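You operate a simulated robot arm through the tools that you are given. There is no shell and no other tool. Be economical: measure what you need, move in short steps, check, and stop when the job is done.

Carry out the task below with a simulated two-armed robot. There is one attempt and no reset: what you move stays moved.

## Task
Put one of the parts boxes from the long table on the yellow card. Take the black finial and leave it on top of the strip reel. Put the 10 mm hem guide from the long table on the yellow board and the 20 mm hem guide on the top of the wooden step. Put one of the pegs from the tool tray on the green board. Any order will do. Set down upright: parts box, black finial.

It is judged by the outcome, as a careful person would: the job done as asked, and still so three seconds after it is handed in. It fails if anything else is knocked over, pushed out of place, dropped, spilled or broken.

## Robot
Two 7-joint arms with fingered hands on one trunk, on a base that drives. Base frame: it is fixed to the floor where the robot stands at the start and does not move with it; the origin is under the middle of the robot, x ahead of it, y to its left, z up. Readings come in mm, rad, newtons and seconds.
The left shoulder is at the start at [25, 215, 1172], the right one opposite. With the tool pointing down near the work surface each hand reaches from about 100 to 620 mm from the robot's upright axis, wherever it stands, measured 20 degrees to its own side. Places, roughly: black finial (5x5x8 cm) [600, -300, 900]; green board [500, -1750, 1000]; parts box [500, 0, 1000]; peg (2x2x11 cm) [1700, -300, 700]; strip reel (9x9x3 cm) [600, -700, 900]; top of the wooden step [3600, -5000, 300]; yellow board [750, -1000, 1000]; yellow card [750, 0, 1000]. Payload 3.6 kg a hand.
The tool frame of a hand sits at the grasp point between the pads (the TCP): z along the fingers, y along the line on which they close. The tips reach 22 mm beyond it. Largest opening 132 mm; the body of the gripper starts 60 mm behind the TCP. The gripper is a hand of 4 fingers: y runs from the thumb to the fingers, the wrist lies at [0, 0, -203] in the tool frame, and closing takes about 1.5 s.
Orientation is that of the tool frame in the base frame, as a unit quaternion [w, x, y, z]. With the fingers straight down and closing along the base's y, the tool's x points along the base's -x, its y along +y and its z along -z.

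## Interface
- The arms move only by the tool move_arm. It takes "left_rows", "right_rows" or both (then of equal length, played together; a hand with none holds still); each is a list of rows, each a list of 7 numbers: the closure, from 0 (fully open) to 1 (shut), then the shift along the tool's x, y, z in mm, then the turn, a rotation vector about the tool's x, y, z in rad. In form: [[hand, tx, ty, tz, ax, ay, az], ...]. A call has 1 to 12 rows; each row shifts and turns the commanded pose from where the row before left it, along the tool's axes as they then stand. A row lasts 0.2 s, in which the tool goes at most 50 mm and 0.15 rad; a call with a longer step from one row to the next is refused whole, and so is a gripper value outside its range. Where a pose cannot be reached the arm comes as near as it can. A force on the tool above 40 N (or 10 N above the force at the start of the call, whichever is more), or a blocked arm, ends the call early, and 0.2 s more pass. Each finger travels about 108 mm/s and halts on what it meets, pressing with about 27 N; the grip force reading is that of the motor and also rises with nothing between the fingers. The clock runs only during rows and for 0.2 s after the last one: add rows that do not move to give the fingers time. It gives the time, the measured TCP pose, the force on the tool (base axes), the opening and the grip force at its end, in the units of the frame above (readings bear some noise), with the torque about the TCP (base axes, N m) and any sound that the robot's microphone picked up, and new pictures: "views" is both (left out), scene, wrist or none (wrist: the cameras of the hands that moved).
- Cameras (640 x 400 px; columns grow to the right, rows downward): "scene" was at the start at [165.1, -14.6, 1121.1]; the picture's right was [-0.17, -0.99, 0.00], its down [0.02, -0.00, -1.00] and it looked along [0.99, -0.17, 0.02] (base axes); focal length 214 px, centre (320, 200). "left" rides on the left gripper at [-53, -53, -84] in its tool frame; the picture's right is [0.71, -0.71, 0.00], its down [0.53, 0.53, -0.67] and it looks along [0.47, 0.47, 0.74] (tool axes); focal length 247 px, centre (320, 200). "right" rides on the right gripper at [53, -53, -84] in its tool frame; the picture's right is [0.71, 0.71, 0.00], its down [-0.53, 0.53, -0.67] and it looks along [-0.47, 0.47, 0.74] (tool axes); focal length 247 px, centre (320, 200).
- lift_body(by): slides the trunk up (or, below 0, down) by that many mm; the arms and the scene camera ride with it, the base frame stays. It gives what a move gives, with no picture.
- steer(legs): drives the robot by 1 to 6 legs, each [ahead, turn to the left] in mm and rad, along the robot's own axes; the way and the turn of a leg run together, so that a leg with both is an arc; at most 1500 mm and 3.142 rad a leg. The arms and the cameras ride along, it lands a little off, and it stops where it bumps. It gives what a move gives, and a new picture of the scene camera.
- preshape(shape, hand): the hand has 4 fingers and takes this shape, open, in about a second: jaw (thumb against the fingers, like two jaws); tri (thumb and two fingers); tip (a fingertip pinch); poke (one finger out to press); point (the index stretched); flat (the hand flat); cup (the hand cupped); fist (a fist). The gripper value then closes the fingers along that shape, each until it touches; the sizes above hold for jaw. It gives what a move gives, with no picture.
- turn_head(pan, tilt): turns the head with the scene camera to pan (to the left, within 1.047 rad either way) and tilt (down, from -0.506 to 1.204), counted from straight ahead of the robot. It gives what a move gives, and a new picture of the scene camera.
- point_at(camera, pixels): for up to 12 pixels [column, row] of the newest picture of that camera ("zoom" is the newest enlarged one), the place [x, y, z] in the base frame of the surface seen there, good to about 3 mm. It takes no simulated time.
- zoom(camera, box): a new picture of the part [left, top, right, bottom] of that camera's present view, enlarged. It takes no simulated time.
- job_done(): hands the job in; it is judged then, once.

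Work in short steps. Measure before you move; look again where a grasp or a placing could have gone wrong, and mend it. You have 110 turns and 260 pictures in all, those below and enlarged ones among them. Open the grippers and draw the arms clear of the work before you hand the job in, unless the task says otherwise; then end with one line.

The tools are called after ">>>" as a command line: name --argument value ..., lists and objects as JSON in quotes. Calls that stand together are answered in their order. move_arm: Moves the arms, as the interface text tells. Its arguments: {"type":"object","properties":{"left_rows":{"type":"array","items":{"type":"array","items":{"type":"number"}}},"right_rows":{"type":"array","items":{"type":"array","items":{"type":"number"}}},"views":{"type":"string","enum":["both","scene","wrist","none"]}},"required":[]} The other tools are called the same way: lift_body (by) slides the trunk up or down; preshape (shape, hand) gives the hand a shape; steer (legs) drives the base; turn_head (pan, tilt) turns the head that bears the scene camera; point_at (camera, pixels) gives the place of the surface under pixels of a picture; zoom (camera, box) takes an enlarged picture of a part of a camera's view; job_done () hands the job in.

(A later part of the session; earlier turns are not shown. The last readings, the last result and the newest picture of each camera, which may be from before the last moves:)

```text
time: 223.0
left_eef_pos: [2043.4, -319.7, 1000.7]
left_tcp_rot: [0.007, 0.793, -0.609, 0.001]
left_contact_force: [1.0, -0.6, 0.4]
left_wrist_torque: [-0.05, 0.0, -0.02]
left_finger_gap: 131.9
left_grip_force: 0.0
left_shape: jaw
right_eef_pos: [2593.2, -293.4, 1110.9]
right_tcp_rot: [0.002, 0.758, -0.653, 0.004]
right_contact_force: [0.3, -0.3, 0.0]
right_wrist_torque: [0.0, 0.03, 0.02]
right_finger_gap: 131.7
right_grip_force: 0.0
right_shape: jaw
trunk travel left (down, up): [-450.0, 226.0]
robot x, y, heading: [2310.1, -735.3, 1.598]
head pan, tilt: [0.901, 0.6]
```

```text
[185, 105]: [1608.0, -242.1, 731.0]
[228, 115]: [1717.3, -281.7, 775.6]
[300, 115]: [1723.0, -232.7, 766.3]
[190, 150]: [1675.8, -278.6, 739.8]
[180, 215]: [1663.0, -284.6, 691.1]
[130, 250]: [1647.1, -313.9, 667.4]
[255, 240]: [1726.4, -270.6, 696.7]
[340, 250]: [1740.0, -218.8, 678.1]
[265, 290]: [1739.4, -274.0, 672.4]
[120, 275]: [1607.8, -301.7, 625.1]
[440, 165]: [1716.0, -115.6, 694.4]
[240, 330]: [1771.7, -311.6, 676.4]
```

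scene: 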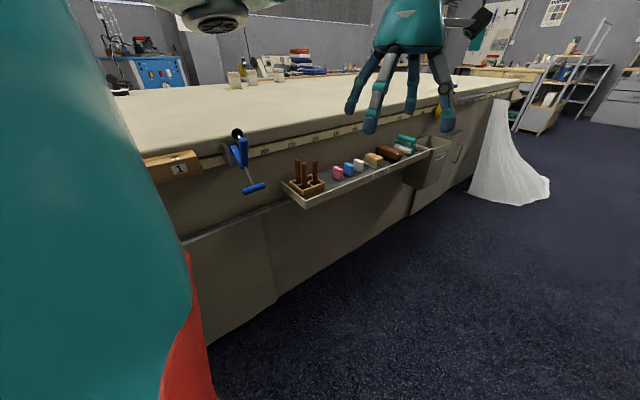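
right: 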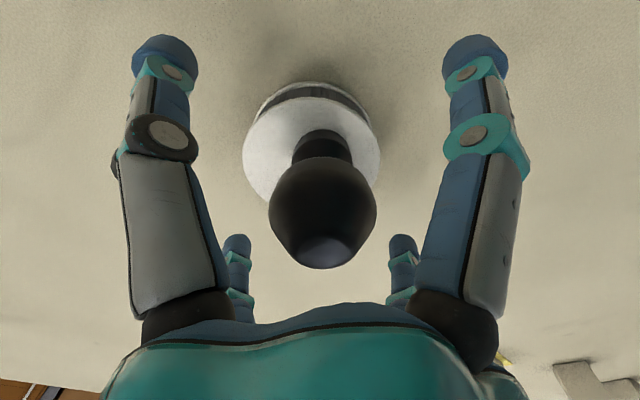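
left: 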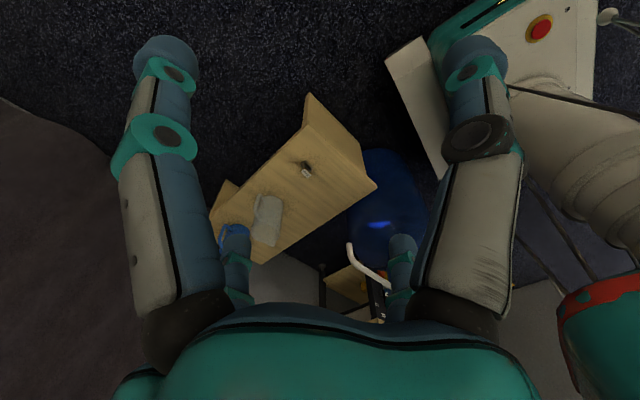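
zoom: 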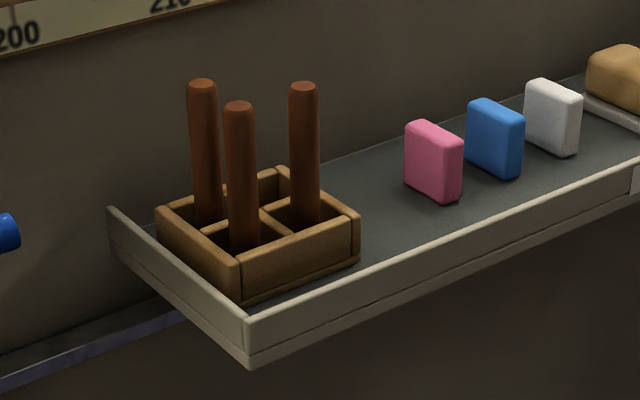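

Three pegs stand in the block; the one near (1723,−233) has an empty neighbour cell. Drive 260 ahead for a comfortable reach and re-measure.

>>> steer --legs '[[260, 0]]'

>>> turn_head --pan 1.04 --tilt 0.7

>>> zoom --camera "left" --box '[0, 0, 640, 400]'

```text
time: 224.9
left_eef_pos: [2034.7, -57.7, 1001.5]
left_tcp_rot: [0.007, 0.793, -0.609, 0.002]
left_contact_force: [0.3, 0.6, -0.4]
left_wrist_torque: [0.02, 0.04, 0.03]
left_finger_gap: 132.1
left_grip_force: 0.1
left_shape: jaw
right_eef_pos: [2585.6, -31.2, 1109.1]
right_tcp_rot: [0.002, 0.759, -0.651, 0.006]
right_contact_force: [0.2, 0.4, 0.0]
right_wrist_torque: [-0.02, -0.04, -0.01]
right_finger_gap: 132.2
right_grip_force: 0.0
right_shape: jaw
trunk travel left (down, up): [-450.0, 226.0]
robot x, y, heading: [2309.5, -476.2, 1.595]
head pan, tilt: [0.901, 0.6]
```

scene: 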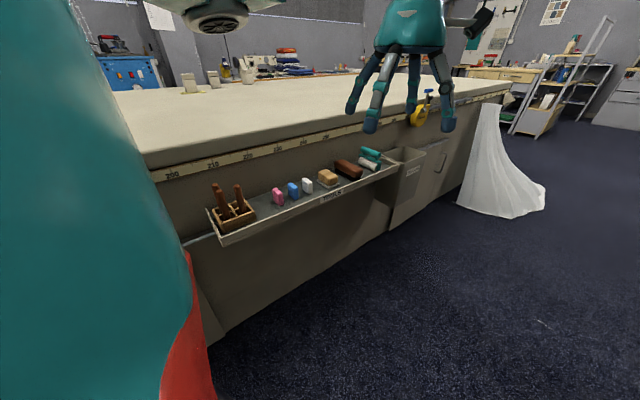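

```text
time: 225.6
left_eef_pos: [2034.8, -60.2, 1003.0]
left_tcp_rot: [0.006, 0.794, -0.608, 0.001]
left_contact_force: [0.3, 0.4, 0.8]
left_wrist_torque: [0.02, -0.01, -0.01]
left_finger_gap: 132.0
left_grip_force: 0.0
left_shape: jaw
right_eef_pos: [2586.3, -31.6, 1111.4]
right_tcp_rot: [0.001, 0.759, -0.651, 0.005]
right_contact_force: [0.4, -0.3, 0.1]
right_wrist_torque: [0.01, -0.03, 0.01]
right_finger_gap: 131.8
right_grip_force: 0.0
right_shape: jaw
trunk travel left (down, up): [-450.0, 226.0]
robot x, y, heading: [2310.1, -472.7, 1.594]
head pan, tilt: [1.04, 0.7]
```

scene: 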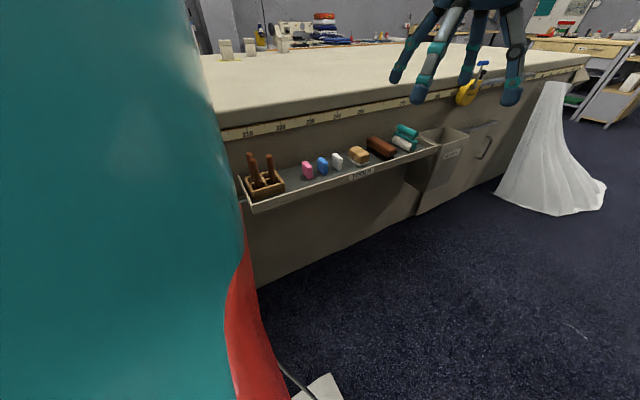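

```text
1.00 times, centred on (320, 200) of left
```

zoom: 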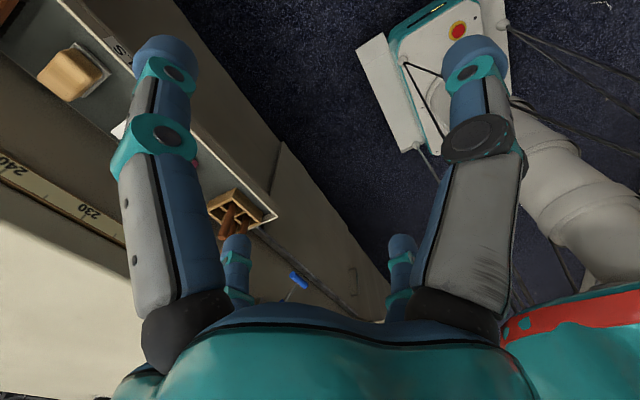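

Move the left hand high above the pegs (z≈1000), then rotate 45° so fingers lie on the diagonals.

>>> move_arm --left_rows '[[0, 10, 43, 0, 0, 0, 0], [0, 11, 43, 0, 0, 0, 0], [0, 11, 43, 0, 0, 0, 0], [0, 11, 43, 0, 0, 0, 0], [0, 11, 43, 0, 0, 0, 0], [0, 11, 44, 0, 0, 0, 0], [0, 10, 44, 0, 0, 0, 0], [0, 10, 44, 0, 0, 0, 0], [0, 0, 0, 0, 0, 0, -0.13], [0, 0, 0, 0, 0, 0, -0.13], [0, 0, 0, 0, 0, 0, -0.13], [0, 0, 0, 0, 0, 0, -0.13]]'

```text
time: 228.2
left_eef_pos: [1720.5, -231.7, 1005.4]
left_tcp_rot: [0.007, 0.924, -0.382, 0.0]
left_contact_force: [0.5, 0.2, -0.1]
left_wrist_torque: [-0.02, 0.01, 0.01]
left_finger_gap: 132.1
left_grip_force: 0.1
left_shape: jaw
right_eef_pos: [2585.1, -32.5, 1110.0]
right_tcp_rot: [0.001, 0.759, -0.651, 0.005]
right_contact_force: [-0.1, 0.3, 0.6]
right_wrist_torque: [0.02, -0.02, 0.0]
right_finger_gap: 131.7
right_grip_force: 0.2
right_shape: jaw
trunk travel left (down, up): [-450.0, 226.0]
robot x, y, heading: [2309.3, -471.9, 1.599]
head pan, tilt: [1.04, 0.7]
```

scene: 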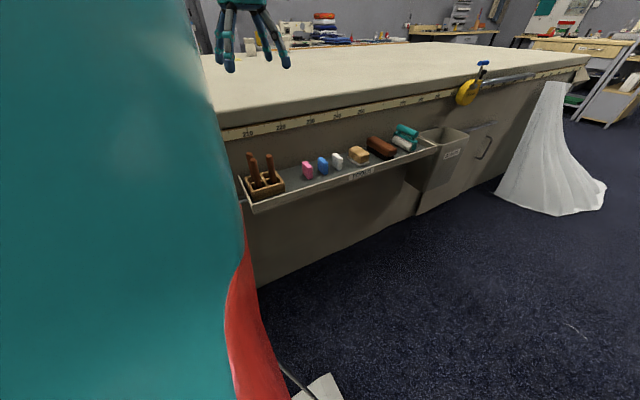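
left: 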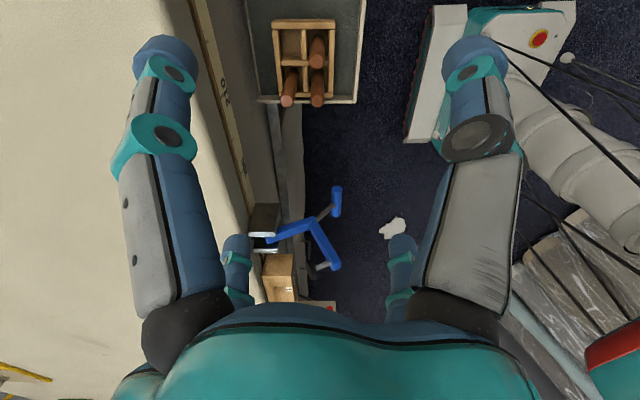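

Great overhead view: three peg tops at (316,62), (288,100), (317,99). Measure.

>>> zoom --camera "left" --box '[240, 0, 400, 120]'

>>> point_at --camera "left" --pixels '[[316, 64], [288, 101], [317, 100], [317, 45], [290, 45], [272, 60], [336, 60], [222, 60], [360, 60]]'

```text
3.33 times, centred on (320, 60) of left
```

zoom: 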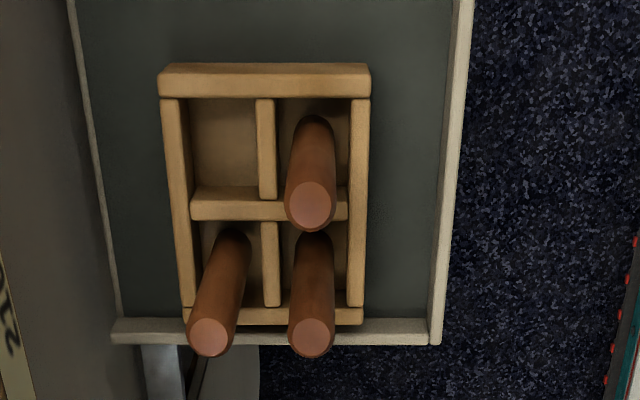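

```text
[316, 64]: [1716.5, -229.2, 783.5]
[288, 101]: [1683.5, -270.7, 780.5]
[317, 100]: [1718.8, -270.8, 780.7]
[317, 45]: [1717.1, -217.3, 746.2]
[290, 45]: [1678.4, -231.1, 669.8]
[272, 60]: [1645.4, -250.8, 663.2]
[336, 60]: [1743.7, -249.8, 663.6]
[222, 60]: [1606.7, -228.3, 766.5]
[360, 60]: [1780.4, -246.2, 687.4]
```

Target peg top (1717,−230,783), neighbours 40 mm away. Pre-close the fingers to ~45 mm, then come down to 60 mm above it.

>>> move_arm --left_rows '[[0.3, 2, 2, 0, 0, 0, 0.09], [0.5, 0, 0, 0, 0, 0, 0], [0.66, 0, 0, 0, 0, 0, 0], [0.66, 0, 0, 0, 0, 0, 0], [0.66, 0, 0, 0, 0, 0, 0], [0.66, 0, 0, 40, 0, 0, 0], [0.66, 0, 0, 45, 0, 0, 0], [0.66, 0, 0, 45, 0, 0, 0], [0.66, 0, 0, 30, 0, 0, 0]]' --views "wrist"

>>> zoom --camera "left" --box '[200, 20, 440, 220]'

```text
time: 230.2
left_eef_pos: [1720.3, -238.3, 842.0]
left_tcp_rot: [0.006, 0.905, -0.425, 0.0]
left_contact_force: [-0.7, 0.0, 0.4]
left_wrist_torque: [-0.01, 0.02, 0.0]
left_finger_gap: 44.9
left_grip_force: 0.0
left_shape: jaw
right_eef_pos: [2585.1, -32.2, 1111.1]
right_tcp_rot: [0.002, 0.759, -0.651, 0.005]
right_contact_force: [0.1, 1.2, 0.2]
right_wrist_torque: [-0.01, -0.03, 0.0]
right_finger_gap: 132.2
right_grip_force: 0.0
right_shape: jaw
trunk travel left (down, up): [-450.0, 226.0]
robot x, y, heading: [2306.3, -472.6, 1.598]
head pan, tilt: [1.04, 0.7]
```

left: 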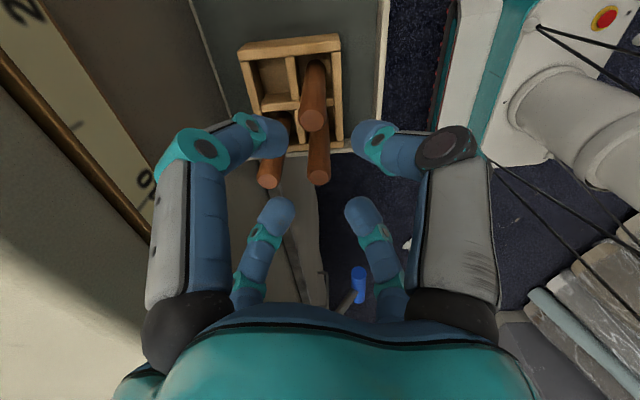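

```text
2.00 times, centred on (320, 120) of left
```

zoom: 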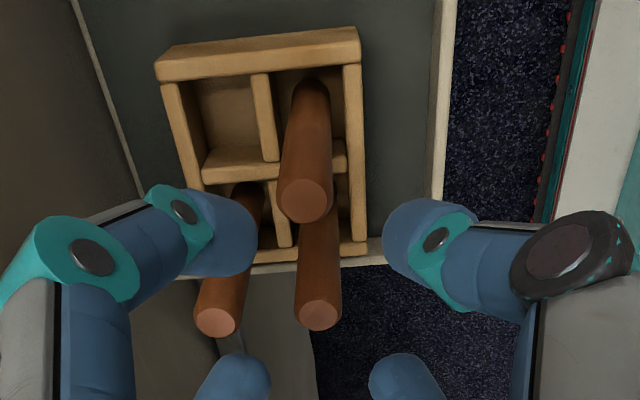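

>>> point_at --camera "zoom" --pixels '[[305, 200], [319, 315], [217, 322], [240, 240], [405, 235], [255, 370], [390, 370], [70, 255], [560, 250]]'

```text
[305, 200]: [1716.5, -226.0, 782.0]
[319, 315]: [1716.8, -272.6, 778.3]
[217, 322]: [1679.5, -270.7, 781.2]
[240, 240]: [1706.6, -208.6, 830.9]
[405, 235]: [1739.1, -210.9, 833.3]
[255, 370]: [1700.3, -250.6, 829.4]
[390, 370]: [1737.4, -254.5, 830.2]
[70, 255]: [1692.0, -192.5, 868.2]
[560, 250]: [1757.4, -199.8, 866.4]
```

Finger centre ≈(1720,−237), peg at (1716.5,−228). Correct by (−4,+9) and descend to z≈790.

>>> move_arm --left_rows '[[0.66, -9.5, -2.7, 0, 0, 0, 0], [0.66, 0, 0, 20, 0, 0, 0], [0.66, 0, 0, 15, 0, 0, 0]]' --views "wrist"

>>> zoom --camera "left" --box '[200, 20, 440, 220]'

```text
time: 231.0
left_eef_pos: [1715.9, -228.0, 809.2]
left_tcp_rot: [0.007, 0.905, -0.424, 0.0]
left_contact_force: [0.3, 0.7, 0.8]
left_wrist_torque: [0.02, -0.03, -0.01]
left_finger_gap: 45.5
left_grip_force: 0.1
left_shape: jaw
right_eef_pos: [2584.8, -31.1, 1109.9]
right_tcp_rot: [0.001, 0.759, -0.651, 0.006]
right_contact_force: [0.9, 1.0, 0.8]
right_wrist_torque: [-0.04, 0.03, -0.01]
right_finger_gap: 131.9
right_grip_force: 0.1
right_shape: jaw
trunk travel left (down, up): [-450.0, 226.0]
robot x, y, heading: [2305.1, -475.7, 1.599]
head pan, tilt: [1.04, 0.7]
```

left: 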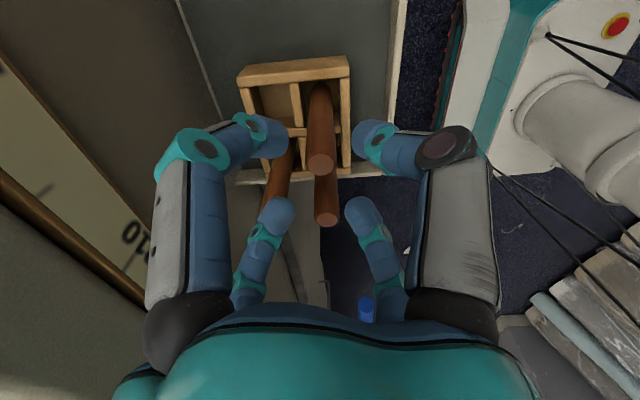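

```text
2.00 times, centred on (320, 120) of left
```

zoom: 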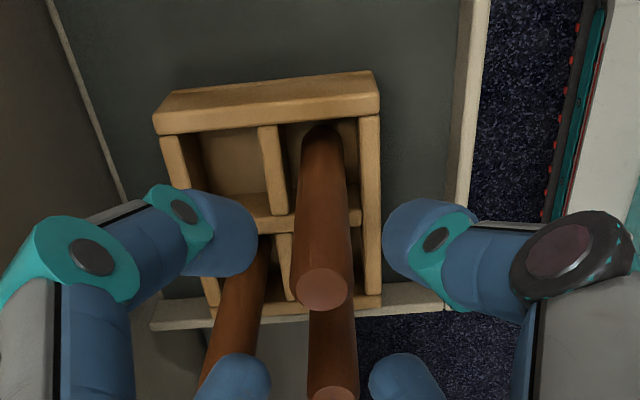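

Peg sits between the fingers. Narrow to ~34 mm, then go down to z≈791 and close.

>>> move_arm --left_rows '[[0.74, 0, 0, 0, 0, 0, 0], [0.74, 0, 0, 0, 0, 0, 0], [0.74, 0, 0, 10, 0, 0, 0], [0.74, 0, 0, 8, 0, 0, 0], [0.74, 0, 0, 0, 0, 0, 0]]' --views "wrist"

>>> zoom --camera "left" --box '[200, 70, 440, 270]'

```text
time: 232.2
left_eef_pos: [1715.7, -228.2, 793.1]
left_tcp_rot: [0.007, 0.905, -0.425, 0.0]
left_contact_force: [-0.4, -0.3, 0.1]
left_wrist_torque: [-0.03, -0.01, -0.02]
left_finger_gap: 34.6
left_grip_force: 0.1
left_shape: jaw
right_eef_pos: [2585.9, -32.4, 1112.3]
right_tcp_rot: [0.001, 0.759, -0.651, 0.005]
right_contact_force: [0.2, -0.3, 0.0]
right_wrist_torque: [0.06, -0.02, -0.01]
right_finger_gap: 132.1
right_grip_force: 0.0
right_shape: jaw
trunk travel left (down, up): [-450.0, 226.0]
robot x, y, heading: [2310.1, -472.2, 1.602]
head pan, tilt: [1.04, 0.7]
```

left: 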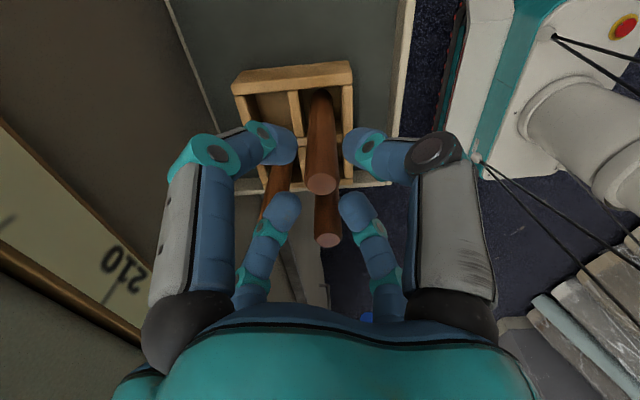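

```text
2.00 times, centred on (320, 170) of left
```

zoom: 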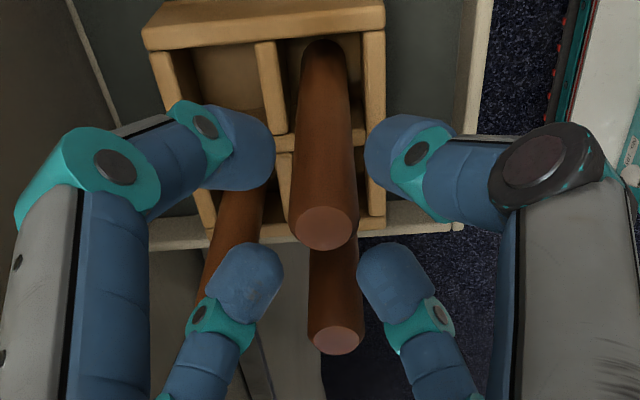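

Fingers straddle the top of the peg with no contact. Close.

>>> move_arm --left_rows '[[0.74, 0, 0, 4, 0, 0, 0], [0.82, 0, 0, 0, 0, 0, 0], [0.9, 0, 0, 0, 0, 0, 0], [0.97, 0, 0, 0, 0, 0, 0], [0.97, 0, 0, 0, 0, 0, 0], [0.97, 0, 0, 0, 0, 0, 0]]' --views "wrist"

>>> zoom --camera "left" --box '[200, 70, 440, 270]'

```text
time: 233.6
left_eef_pos: [1716.6, -228.0, 787.6]
left_tcp_rot: [0.007, 0.905, -0.426, 0.0]
left_contact_force: [0.5, -0.4, 0.4]
left_wrist_torque: [0.01, -0.02, -0.01]
left_finger_gap: 12.6
left_grip_force: 27.0
left_shape: jaw
right_eef_pos: [2585.7, -32.6, 1111.0]
right_tcp_rot: [0.0, 0.76, -0.65, 0.005]
right_contact_force: [0.0, 0.2, 0.7]
right_wrist_torque: [-0.01, -0.02, -0.02]
right_finger_gap: 132.2
right_grip_force: 0.1
right_shape: jaw
trunk travel left (down, up): [-450.0, 226.0]
robot x, y, heading: [2307.5, -473.8, 1.594]
head pan, tilt: [1.04, 0.7]
```

left: 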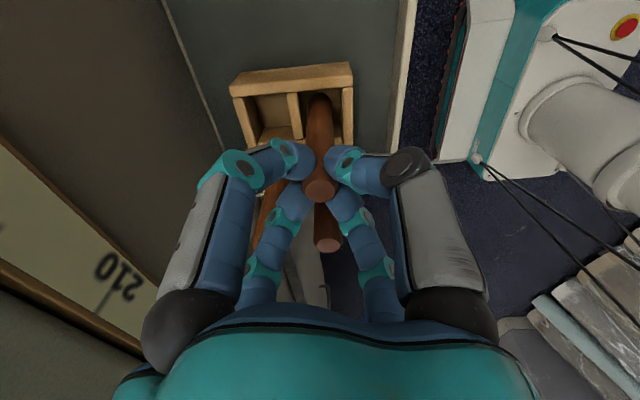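

```text
2.00 times, centred on (320, 170) of left
```

zoom: 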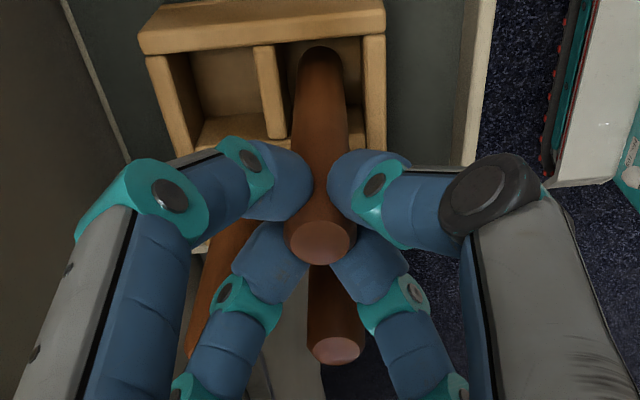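

Gripped (gap 12.6, 27 N). Lift straight up.

>>> move_arm --left_rows '[[0.98, 0, 0, -8, 0, 0, 0], [0.98, 0, 0, -15, 0, 0, 0], [0.98, 0, 0, -30, 0, 0, 0], [0.98, 0, 0, -40, 0, 0, 0], [0.98, 0, 0, -45, 0, 0, 0], [0.98, 0, 0, -45, 0, 0, 0], [0.98, 0, 0, -45, 0, 0, 0], [0.98, 0, 0, -45, 0, 0, 0]]' --views "both"

>>> zoom --camera "left" --box '[200, 0, 440, 240]'

```text
time: 235.4
left_eef_pos: [1718.4, -225.5, 1062.7]
left_tcp_rot: [0.006, 0.905, -0.425, 0.0]
left_contact_force: [-0.2, 0.8, -0.9]
left_wrist_torque: [0.0, 0.0, 0.0]
left_finger_gap: 12.6
left_grip_force: 27.0
left_shape: jaw
right_eef_pos: [2585.7, -31.8, 1111.9]
right_tcp_rot: [0.001, 0.759, -0.651, 0.005]
right_contact_force: [-0.4, -0.3, 1.2]
right_wrist_torque: [0.01, 0.03, -0.03]
right_finger_gap: 131.8
right_grip_force: 0.1
right_shape: jaw
trunk travel left (down, up): [-450.0, 226.0]
robot x, y, heading: [2308.0, -471.4, 1.598]
head pan, tilt: [1.04, 0.7]
```

scene: 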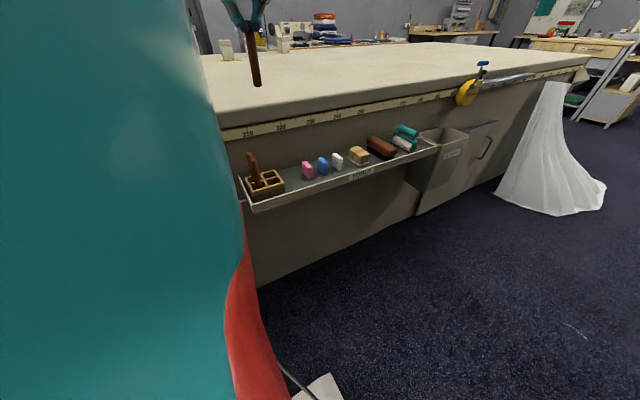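
left: 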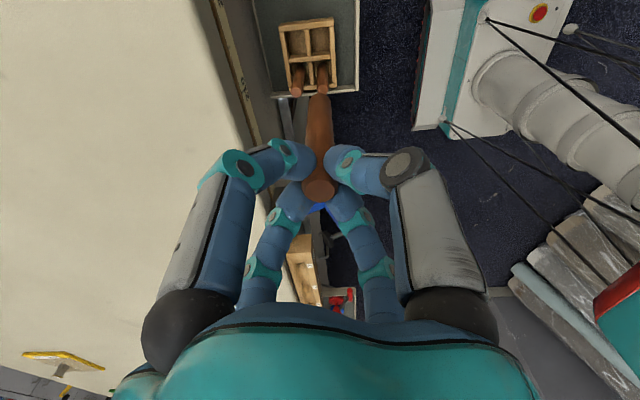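

```text
1.67 times, centred on (320, 120) of left
```

zoom: 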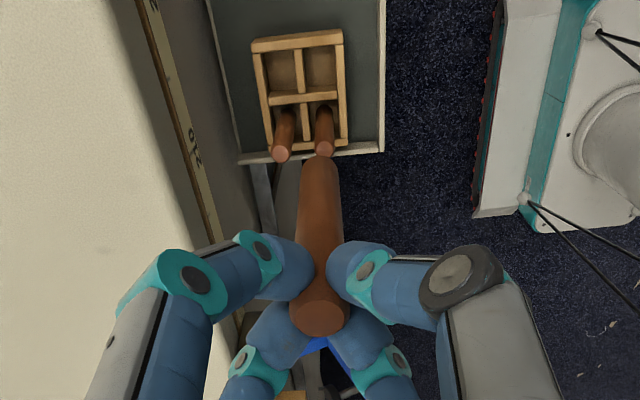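

Peg is held. Retract the hand toward the robot, then reverse south along the aisle, swinging around the rag.

>>> move_arm --left_rows '[[0.98, 27, -32, 0, 0, 0, 0], [0.98, 27, -32, 0, 0, 0, 0], [0.98, 27, -32, 0, 0, 0, 0], [0.98, 27, -32, 0, 0, 0, 0], [0.98, 27, -32, 0, 0, 0, 0], [0.98, 27, -32, 0, 0, 0, 0]]' --views "none"

>>> steer --legs '[[-320, 0.9], [-320, -0.9], [-800, 0], [-320, -0.8], [-320, 0.8], [-800, 0]]'

```text
time: 236.8
left_eef_pos: [1972.5, -226.4, 1058.5]
left_tcp_rot: [0.008, 0.905, -0.424, 0.0]
left_contact_force: [0.3, 0.4, -0.3]
left_wrist_torque: [0.0, 0.04, 0.03]
left_finger_gap: 12.4
left_grip_force: 27.2
left_shape: jaw
right_eef_pos: [2587.6, -32.8, 1111.4]
right_tcp_rot: [0.002, 0.758, -0.652, 0.004]
right_contact_force: [-0.2, 0.4, -0.8]
right_wrist_torque: [0.01, 0.01, -0.02]
right_finger_gap: 132.0
right_grip_force: 0.0
right_shape: jaw
trunk travel left (down, up): [-450.0, 226.0]
robot x, y, heading: [2307.5, -473.7, 1.601]
head pan, tilt: [1.04, 0.7]
```

```text
time: 238.2
left_eef_pos: [1930.0, -424.0, 1059.2]
left_tcp_rot: [0.012, 0.954, -0.3, -0.007]
left_contact_force: [0.9, -1.0, -0.2]
left_wrist_torque: [0.05, 0.02, -0.01]
left_finger_gap: 12.5
left_grip_force: 27.9
left_shape: jaw
right_eef_pos: [2480.9, -73.8, 1114.7]
right_tcp_rot: [-0.001, 0.837, -0.548, 0.005]
right_contact_force: [0.1, -0.5, 0.1]
right_wrist_torque: [0.05, 0.0, -0.04]
right_finger_gap: 131.9
right_grip_force: 0.2
right_shape: jaw
trunk travel left (down, up): [-450.0, 226.0]
robot x, y, heading: [2331.1, -567.8, 1.819]
head pan, tilt: [1.04, 0.7]
stopped in leg 1: the robot was blocked; the commanded pose is now the measured one
```

scene: 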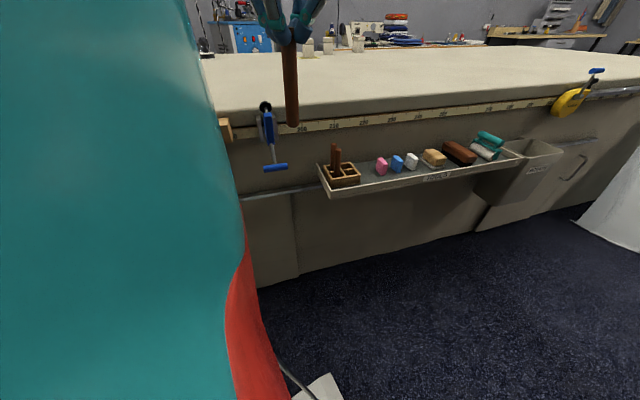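

Blocked early for no visible reason; forces are nil. Try a straight reverse at this heading (which itself clears the rag).

>>> steer --legs '[[-850, 0]]'

```text
time: 242.7
left_eef_pos: [2139.1, -1234.4, 1059.3]
left_tcp_rot: [0.014, 0.953, -0.304, -0.005]
left_contact_force: [-0.5, 0.2, -0.5]
left_wrist_torque: [-0.03, -0.02, 0.02]
left_finger_gap: 12.5
left_grip_force: 27.2
left_shape: jaw
right_eef_pos: [2691.8, -889.3, 1112.4]
right_tcp_rot: [0.001, 0.834, -0.552, 0.006]
right_contact_force: [0.7, -0.5, -0.1]
right_wrist_torque: [0.01, -0.01, 0.02]
right_finger_gap: 132.0
right_grip_force: 0.1
right_shape: jaw
trunk travel left (down, up): [-450.0, 226.0]
robot x, y, heading: [2537.4, -1384.4, 1.812]
head pan, tilt: [1.04, 0.7]
5 turns are left
```

scene: 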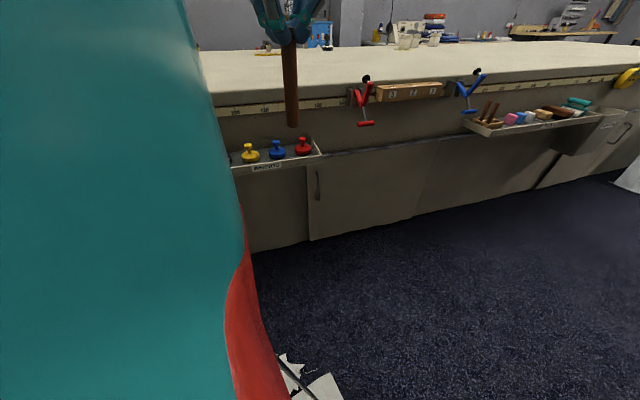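

Few turns remain, so I chain the moves: tuck the right hand, raise the peg, reverse south past the rag, west around the table end, then reverse north along the front with the table on my left.

>>> move_arm --left_rows '[[0.98, 0, 0, -15, 0, 0, 0], [0.98, 0, 0, -15, 0, 0, 0], [0.98, 0, 0, -15, 0, 0, 0], [0.98, 0, 0, 0, 0, 0, 0], [0.98, 0, 0, 0, 0, 0, 0]]' --right_rows '[[0, 0, 40, 0, 0, 0, 0], [0, 0, 40, 0, 0, 0, 0], [0, 0, 40, 0, 0, 0, 0], [0, 0, 40, 0, 0, 0, 0], [0, 0, 30, 0, 0, 0, 0]]' --views "none"

>>> steer --legs '[[-350, 0], [0, -0.4], [-1500, 0], [0, -0.7]]'

>>> steer --legs '[[0, -0.71], [-1500, 0], [-900, 0], [0, -0.75]]'

>>> steer --legs '[[0, -0.82], [-1500, 0]]'

>>> turn_head --pan 1.0 --tilt 0.5

>>> zoom --camera "left" --box '[0, 0, 640, 400]'

```text
time: 243.9
left_eef_pos: [2139.1, -1232.3, 1105.1]
left_tcp_rot: [0.014, 0.953, -0.304, -0.005]
left_contact_force: [-0.4, 0.4, -0.7]
left_wrist_torque: [0.0, -0.02, -0.01]
left_finger_gap: 12.5
left_grip_force: 27.2
left_shape: jaw
right_eef_pos: [2516.4, -965.9, 1110.3]
right_tcp_rot: [0.0, 0.833, -0.553, 0.006]
right_contact_force: [0.2, 0.3, -0.1]
right_wrist_torque: [0.01, -0.05, 0.01]
right_finger_gap: 131.8
right_grip_force: 0.1
right_shape: jaw
trunk travel left (down, up): [-450.0, 226.0]
robot x, y, heading: [2541.6, -1383.0, 1.815]
head pan, tilt: [1.04, 0.7]
```

```text
time: 245.6
left_eef_pos: [2189.4, -1429.6, 1102.8]
left_tcp_rot: [0.021, 0.953, -0.304, -0.004]
left_contact_force: [-0.2, 0.1, -0.2]
left_wrist_torque: [-0.04, 0.02, 0.03]
left_finger_gap: 12.3
left_grip_force: 27.1
left_shape: jaw
right_eef_pos: [2568.4, -1164.3, 1106.4]
right_tcp_rot: [0.004, 0.831, -0.556, 0.01]
right_contact_force: [-0.2, 0.1, -0.2]
right_wrist_torque: [0.0, 0.03, -0.03]
right_finger_gap: 132.0
right_grip_force: 0.1
right_shape: jaw
trunk travel left (down, up): [-450.0, 226.0]
robot x, y, heading: [2590.9, -1592.0, 1.811]
head pan, tilt: [1.04, 0.7]
stopped in leg 1: the robot was blocked; the commanded pose is now the measured one
```

scene: 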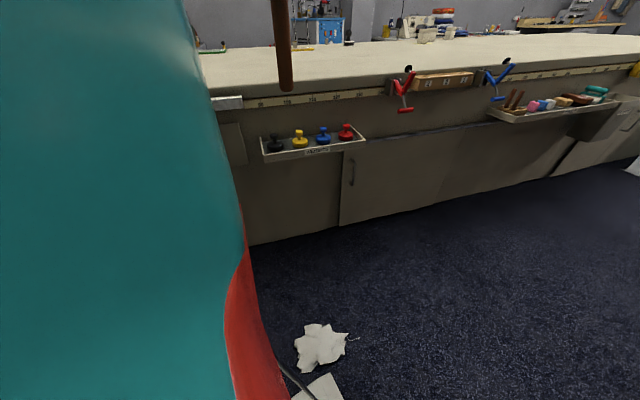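

```text
time: 247.9
left_eef_pos: [2386.0, -1217.6, 1106.5]
left_tcp_rot: [0.013, 0.789, -0.614, -0.012]
left_contact_force: [0.9, -0.1, -0.6]
left_wrist_torque: [0.02, 0.01, -0.01]
left_finger_gap: 12.2
left_grip_force: 26.8
left_shape: jaw
right_eef_pos: [2847.2, -1259.7, 1109.7]
right_tcp_rot: [-0.005, -0.588, 0.809, -0.006]
right_contact_force: [0.7, 0.0, 0.5]
right_wrist_torque: [0.02, 0.0, 0.0]
right_finger_gap: 131.9
right_grip_force: 0.0
right_shape: jaw
trunk travel left (down, up): [-450.0, 226.0]
robot x, y, heading: [2571.2, -1584.8, 1.102]
head pan, tilt: [1.04, 0.7]
stopped in leg 1: the robot was blocked; the commanded pose is now the measured one
```

scene: 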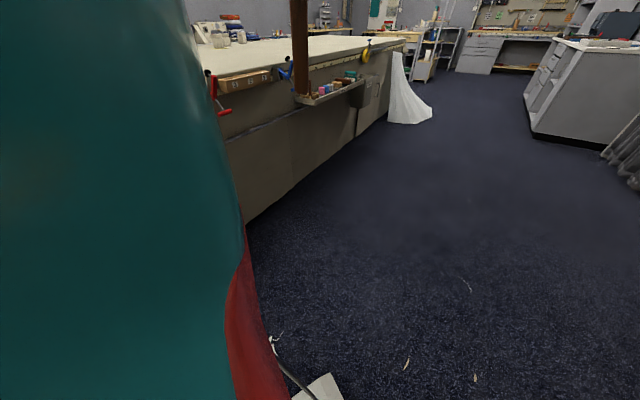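

```text
time: 250.4
left_eef_pos: [2707.1, -1196.6, 1106.6]
left_tcp_rot: [-0.007, -0.488, 0.873, 0.016]
left_contact_force: [-0.1, -0.5, -0.6]
left_wrist_torque: [0.02, 0.0, -0.02]
left_finger_gap: 12.4
left_grip_force: 27.1
left_shape: jaw
right_eef_pos: [2997.9, -1555.7, 1111.0]
right_tcp_rot: [-0.006, -0.229, 0.973, -0.002]
right_contact_force: [0.4, 0.4, -0.8]
right_wrist_torque: [0.02, 0.05, -0.01]
right_finger_gap: 132.1
right_grip_force: 0.1
right_shape: jaw
trunk travel left (down, up): [-450.0, 226.0]
robot x, y, heading: [2562.1, -1550.0, 0.305]
head pan, tilt: [1.04, 0.7]
stopped in leg 1: the robot was blocked; the commanded pose is now the measured one
```

scene: 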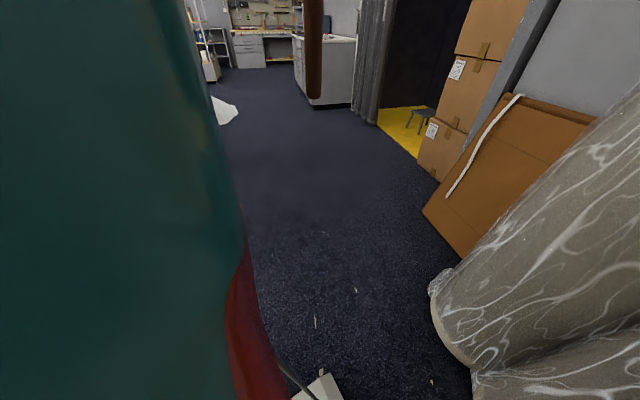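

```text
time: 251.1
left_eef_pos: [2706.1, -1194.0, 1105.2]
left_tcp_rot: [-0.009, -0.489, 0.872, 0.016]
left_contact_force: [-0.2, -0.5, 0.6]
left_wrist_torque: [0.01, -0.01, 0.04]
left_finger_gap: 12.4
left_grip_force: 26.9
left_shape: jaw
right_eef_pos: [2996.8, -1554.1, 1112.6]
right_tcp_rot: [-0.006, -0.23, 0.973, -0.004]
right_contact_force: [0.3, -0.8, 0.0]
right_wrist_torque: [0.01, -0.02, -0.02]
right_finger_gap: 131.6
right_grip_force: 0.1
right_shape: jaw
trunk travel left (down, up): [-450.0, 226.0]
robot x, y, heading: [2564.5, -1553.2, 0.301]
head pan, tilt: [1.0, 0.499]
```

scene: 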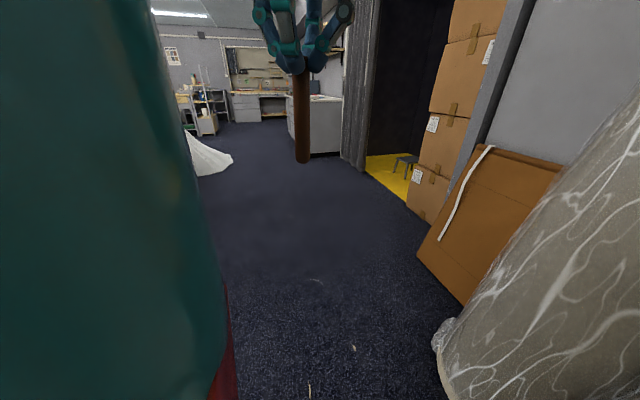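

```text
1.00 times, centred on (320, 200) of left
4 turns are left
```

zoom: 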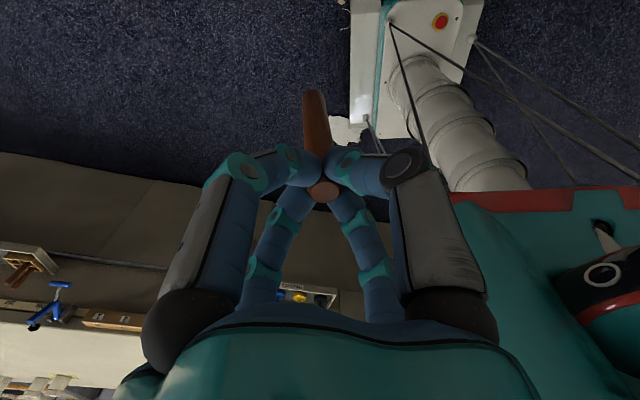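

The long reverse was blocked, so I'll go forward instead: small turns to face south, drive past the partition, turn west in small steps and drive to the front side.

>>> steer --legs '[[0, -0.52]]'

>>> steer --legs '[[0, -0.52]]'

>>> steer --legs '[[0, -0.52]]'

>>> steer --legs '[[0, -0.49]]'

>>> steer --legs '[[1500, 0], [400, 0]]'

>>> steer --legs '[[0, -0.5]]'

>>> steer --legs '[[0, -0.5]]'

>>> steer --legs '[[0, -0.44]]'

>>> steer --legs '[[1500, 0], [740, 0]]'

```text
time: 253.0
left_eef_pos: [2859.9, -1310.9, 1105.6]
left_tcp_rot: [-0.004, -0.253, 0.967, 0.017]
left_contact_force: [0.6, 0.3, -0.9]
left_wrist_torque: [-0.02, 0.0, 0.0]
left_finger_gap: 12.3
left_grip_force: 27.3
left_shape: jaw
right_eef_pos: [2936.8, -1767.6, 1112.3]
right_tcp_rot: [-0.007, 0.025, 1.0, -0.002]
right_contact_force: [0.5, 0.5, -0.4]
right_wrist_torque: [-0.04, 0.01, -0.01]
right_finger_gap: 132.0
right_grip_force: 0.0
right_shape: jaw
trunk travel left (down, up): [-450.0, 226.0]
robot x, y, heading: [2560.9, -1530.4, -0.203]
head pan, tilt: [1.0, 0.499]
```

scene: 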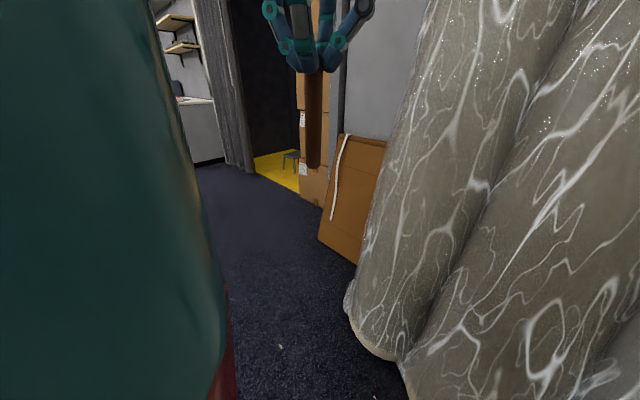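

```text
time: 255.1
left_eef_pos: [2928.9, -1490.7, 1107.4]
left_tcp_rot: [0.0, 0.005, 1.0, 0.017]
left_contact_force: [0.2, 0.1, -0.6]
left_wrist_torque: [0.05, -0.01, 0.0]
left_finger_gap: 12.4
left_grip_force: 27.6
left_shape: jaw
right_eef_pos: [2768.0, -1923.9, 1112.4]
right_tcp_rot: [-0.007, 0.281, 0.96, 0.001]
right_contact_force: [-0.2, -0.8, -0.2]
right_wrist_torque: [0.01, 0.0, 0.0]
right_finger_gap: 132.0
right_grip_force: 0.0
right_shape: jaw
trunk travel left (down, up): [-450.0, 226.0]
robot x, y, heading: [2574.3, -1515.9, -0.728]
head pan, tilt: [1.0, 0.499]
stopped in leg 1: the robot was blocked; the commanded pose is now the measured one
```

scene: 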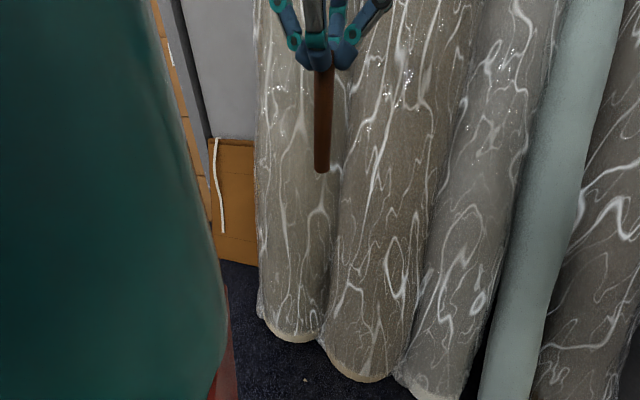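

```text
time: 257.1
left_eef_pos: [2895.2, -1672.6, 1109.9]
left_tcp_rot: [0.004, 0.262, 0.965, 0.016]
left_contact_force: [0.3, -0.3, -0.6]
left_wrist_torque: [0.02, 0.01, 0.05]
left_finger_gap: 12.2
left_grip_force: 27.0
left_shape: jaw
right_eef_pos: [2541.4, -1969.9, 1113.9]
right_tcp_rot: [-0.007, 0.518, 0.856, 0.002]
right_contact_force: [0.2, -0.5, 0.0]
right_wrist_torque: [0.02, -0.06, 0.0]
right_finger_gap: 132.2
right_grip_force: 0.1
right_shape: jaw
trunk travel left (down, up): [-450.0, 226.0]
robot x, y, heading: [2592.6, -1511.0, -1.248]
head pan, tilt: [1.0, 0.499]
stopped in leg 1: the robot was blocked; the commanded pose is now the measured one
```

scene: 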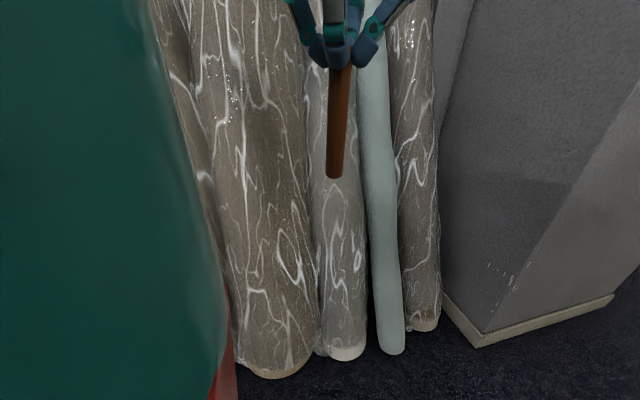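

```text
time: 259.2
left_eef_pos: [2784.7, -1794.4, 1109.3]
left_tcp_rot: [0.007, 0.488, 0.872, 0.014]
left_contact_force: [-0.6, 0.3, -0.6]
left_wrist_torque: [-0.01, -0.03, -0.02]
left_finger_gap: 12.4
left_grip_force: 27.3
left_shape: jaw
right_eef_pos: [2332.7, -1889.0, 1115.4]
right_tcp_rot: [-0.006, 0.711, 0.704, 0.003]
right_contact_force: [-0.2, 0.4, -0.6]
right_wrist_torque: [-0.03, 0.01, 0.01]
right_finger_gap: 132.0
right_grip_force: 0.1
right_shape: jaw
trunk travel left (down, up): [-450.0, 226.0]
robot x, y, heading: [2617.5, -1514.0, -1.735]
head pan, tilt: [1.0, 0.499]
stopped in leg 1: the robot was blocked; the commanded pose is now the measured one
```

scene: 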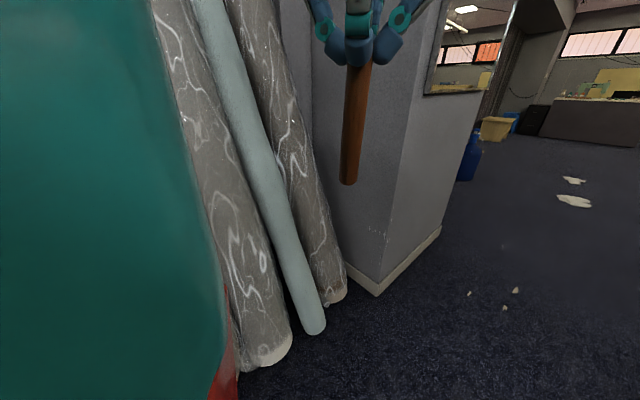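

```text
time: 268.8
left_eef_pos: [2521.3, -3688.5, 1109.0]
left_tcp_rot: [0.006, 0.474, 0.88, 0.016]
left_contact_force: [0.4, -0.1, -0.6]
left_wrist_torque: [0.01, 0.02, -0.01]
left_finger_gap: 12.3
left_grip_force: 27.2
left_shape: jaw
right_eef_pos: [2072.5, -3797.8, 1114.7]
right_tcp_rot: [-0.007, 0.699, 0.715, 0.003]
right_contact_force: [0.1, 0.2, 0.0]
right_wrist_torque: [-0.03, -0.02, -0.01]
right_finger_gap: 131.9
right_grip_force: 0.0
right_shape: jaw
trunk travel left (down, up): [-450.0, 226.0]
robot x, y, heading: [2341.0, -3410.4, -1.702]
head pan, tilt: [1.0, 0.499]
```

scene: 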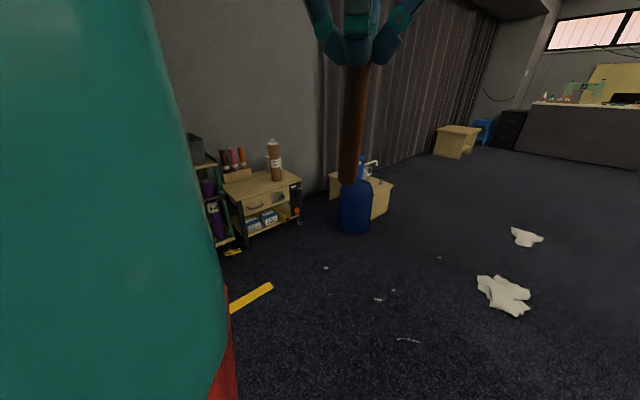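

```text
time: 270.6
left_eef_pos: [2372.0, -3739.4, 1109.4]
left_tcp_rot: [0.007, 0.673, 0.74, 0.015]
left_contact_force: [1.0, -0.3, 0.5]
left_wrist_torque: [0.0, -0.01, 0.0]
left_finger_gap: 12.1
left_grip_force: 27.0
left_shape: jaw
right_eef_pos: [1923.3, -3624.4, 1117.6]
right_tcp_rot: [-0.006, 0.851, 0.525, 0.004]
right_contact_force: [-0.1, -0.1, 0.3]
right_wrist_torque: [0.0, -0.01, -0.01]
right_finger_gap: 132.1
right_grip_force: 0.1
right_shape: jaw
trunk travel left (down, up): [-450.0, 226.0]
robot x, y, heading: [2360.8, -3424.5, -2.194]
head pan, tilt: [1.0, 0.499]
stopped in leg 1: the robot was blocked; the commanded pose is now the measured one
```

scene: 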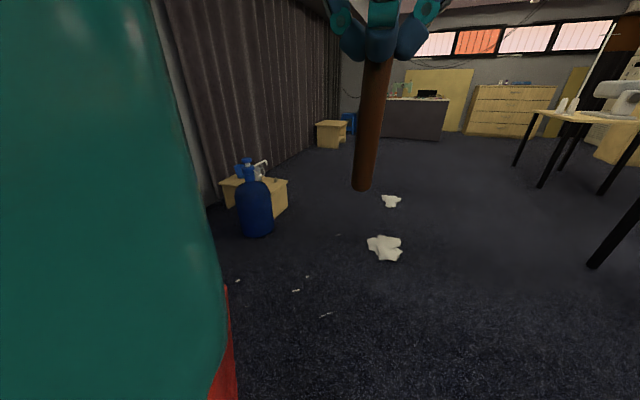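

```text
time: 272.3
left_eef_pos: [2236.9, -3717.4, 1110.6]
left_tcp_rot: [0.01, 0.817, 0.577, 0.011]
left_contact_force: [-0.3, 0.4, 0.5]
left_wrist_torque: [0.0, -0.03, -0.02]
left_finger_gap: 11.9
left_grip_force: 26.8
left_shape: jaw
right_eef_pos: [1878.6, -3423.1, 1117.2]
right_tcp_rot: [-0.005, 0.945, 0.327, 0.005]
right_contact_force: [0.2, 0.2, -0.3]
right_wrist_torque: [0.04, -0.01, 0.0]
right_finger_gap: 131.9
right_grip_force: 0.1
right_shape: jaw
trunk travel left (down, up): [-450.0, 226.0]
robot x, y, heading: [2365.2, -3438.7, -2.64]
head pan, tilt: [1.0, 0.499]
stopped in leg 1: the robot was blocked; the commanded pose is now the measured one
```

scene: 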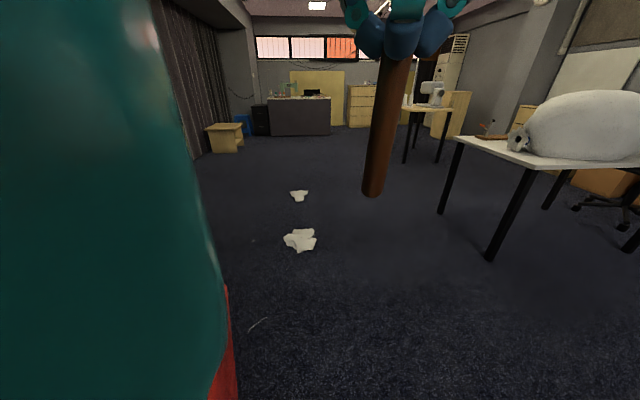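

```text
time: 273.5
left_eef_pos: [2185.2, -3692.2, 1121.4]
left_tcp_rot: [-0.001, 0.864, 0.503, -0.01]
left_contact_force: [-0.5, 1.3, -0.9]
left_wrist_torque: [-0.03, -0.03, -0.01]
left_finger_gap: 12.1
left_grip_force: 26.8
left_shape: jaw
right_eef_pos: [1891.2, -3333.8, 1117.3]
right_tcp_rot: [-0.003, 0.971, 0.238, 0.005]
right_contact_force: [0.6, 1.3, -0.1]
right_wrist_torque: [-0.01, -0.04, -0.01]
right_finger_gap: 132.0
right_grip_force: 0.0
right_shape: jaw
trunk travel left (down, up): [-450.0, 226.0]
robot x, y, heading: [2372.6, -3445.9, -2.816]
head pan, tilt: [1.0, 0.499]
stopped in leg 1: the robot was blocked; the commanded pose is now the measured one
```

scene: 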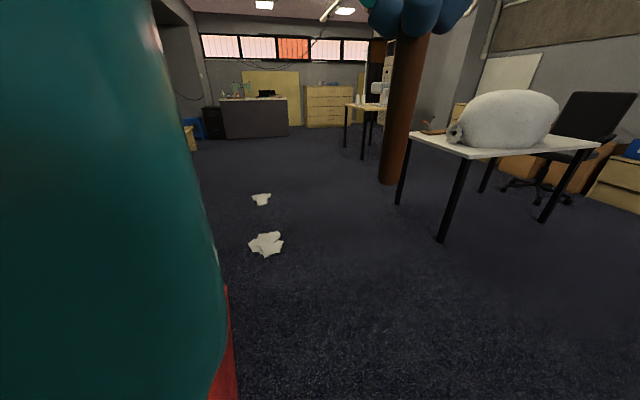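

```text
time: 284.4
left_eef_pos: [81.9, -4405.5, 1120.0]
left_tcp_rot: [0.0, 0.863, 0.505, -0.01]
left_contact_force: [0.4, 0.8, 0.3]
left_wrist_torque: [-0.01, 0.01, 0.02]
left_finger_gap: 12.3
left_grip_force: 27.6
left_shape: jaw
right_eef_pos: [-212.8, -4049.1, 1117.3]
right_tcp_rot: [-0.005, 0.97, 0.242, 0.005]
right_contact_force: [0.2, 0.1, 0.1]
right_wrist_torque: [0.01, -0.02, -0.01]
right_finger_gap: 132.3
right_grip_force: 0.1
right_shape: jaw
trunk travel left (down, up): [-450.0, 226.0]
robot x, y, heading: [268.9, -4157.1, -2.815]
head pan, tilt: [1.0, 0.499]
3 turns are left
```

scene: 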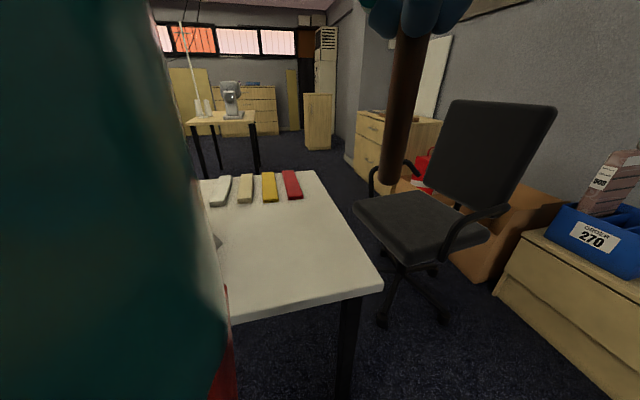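

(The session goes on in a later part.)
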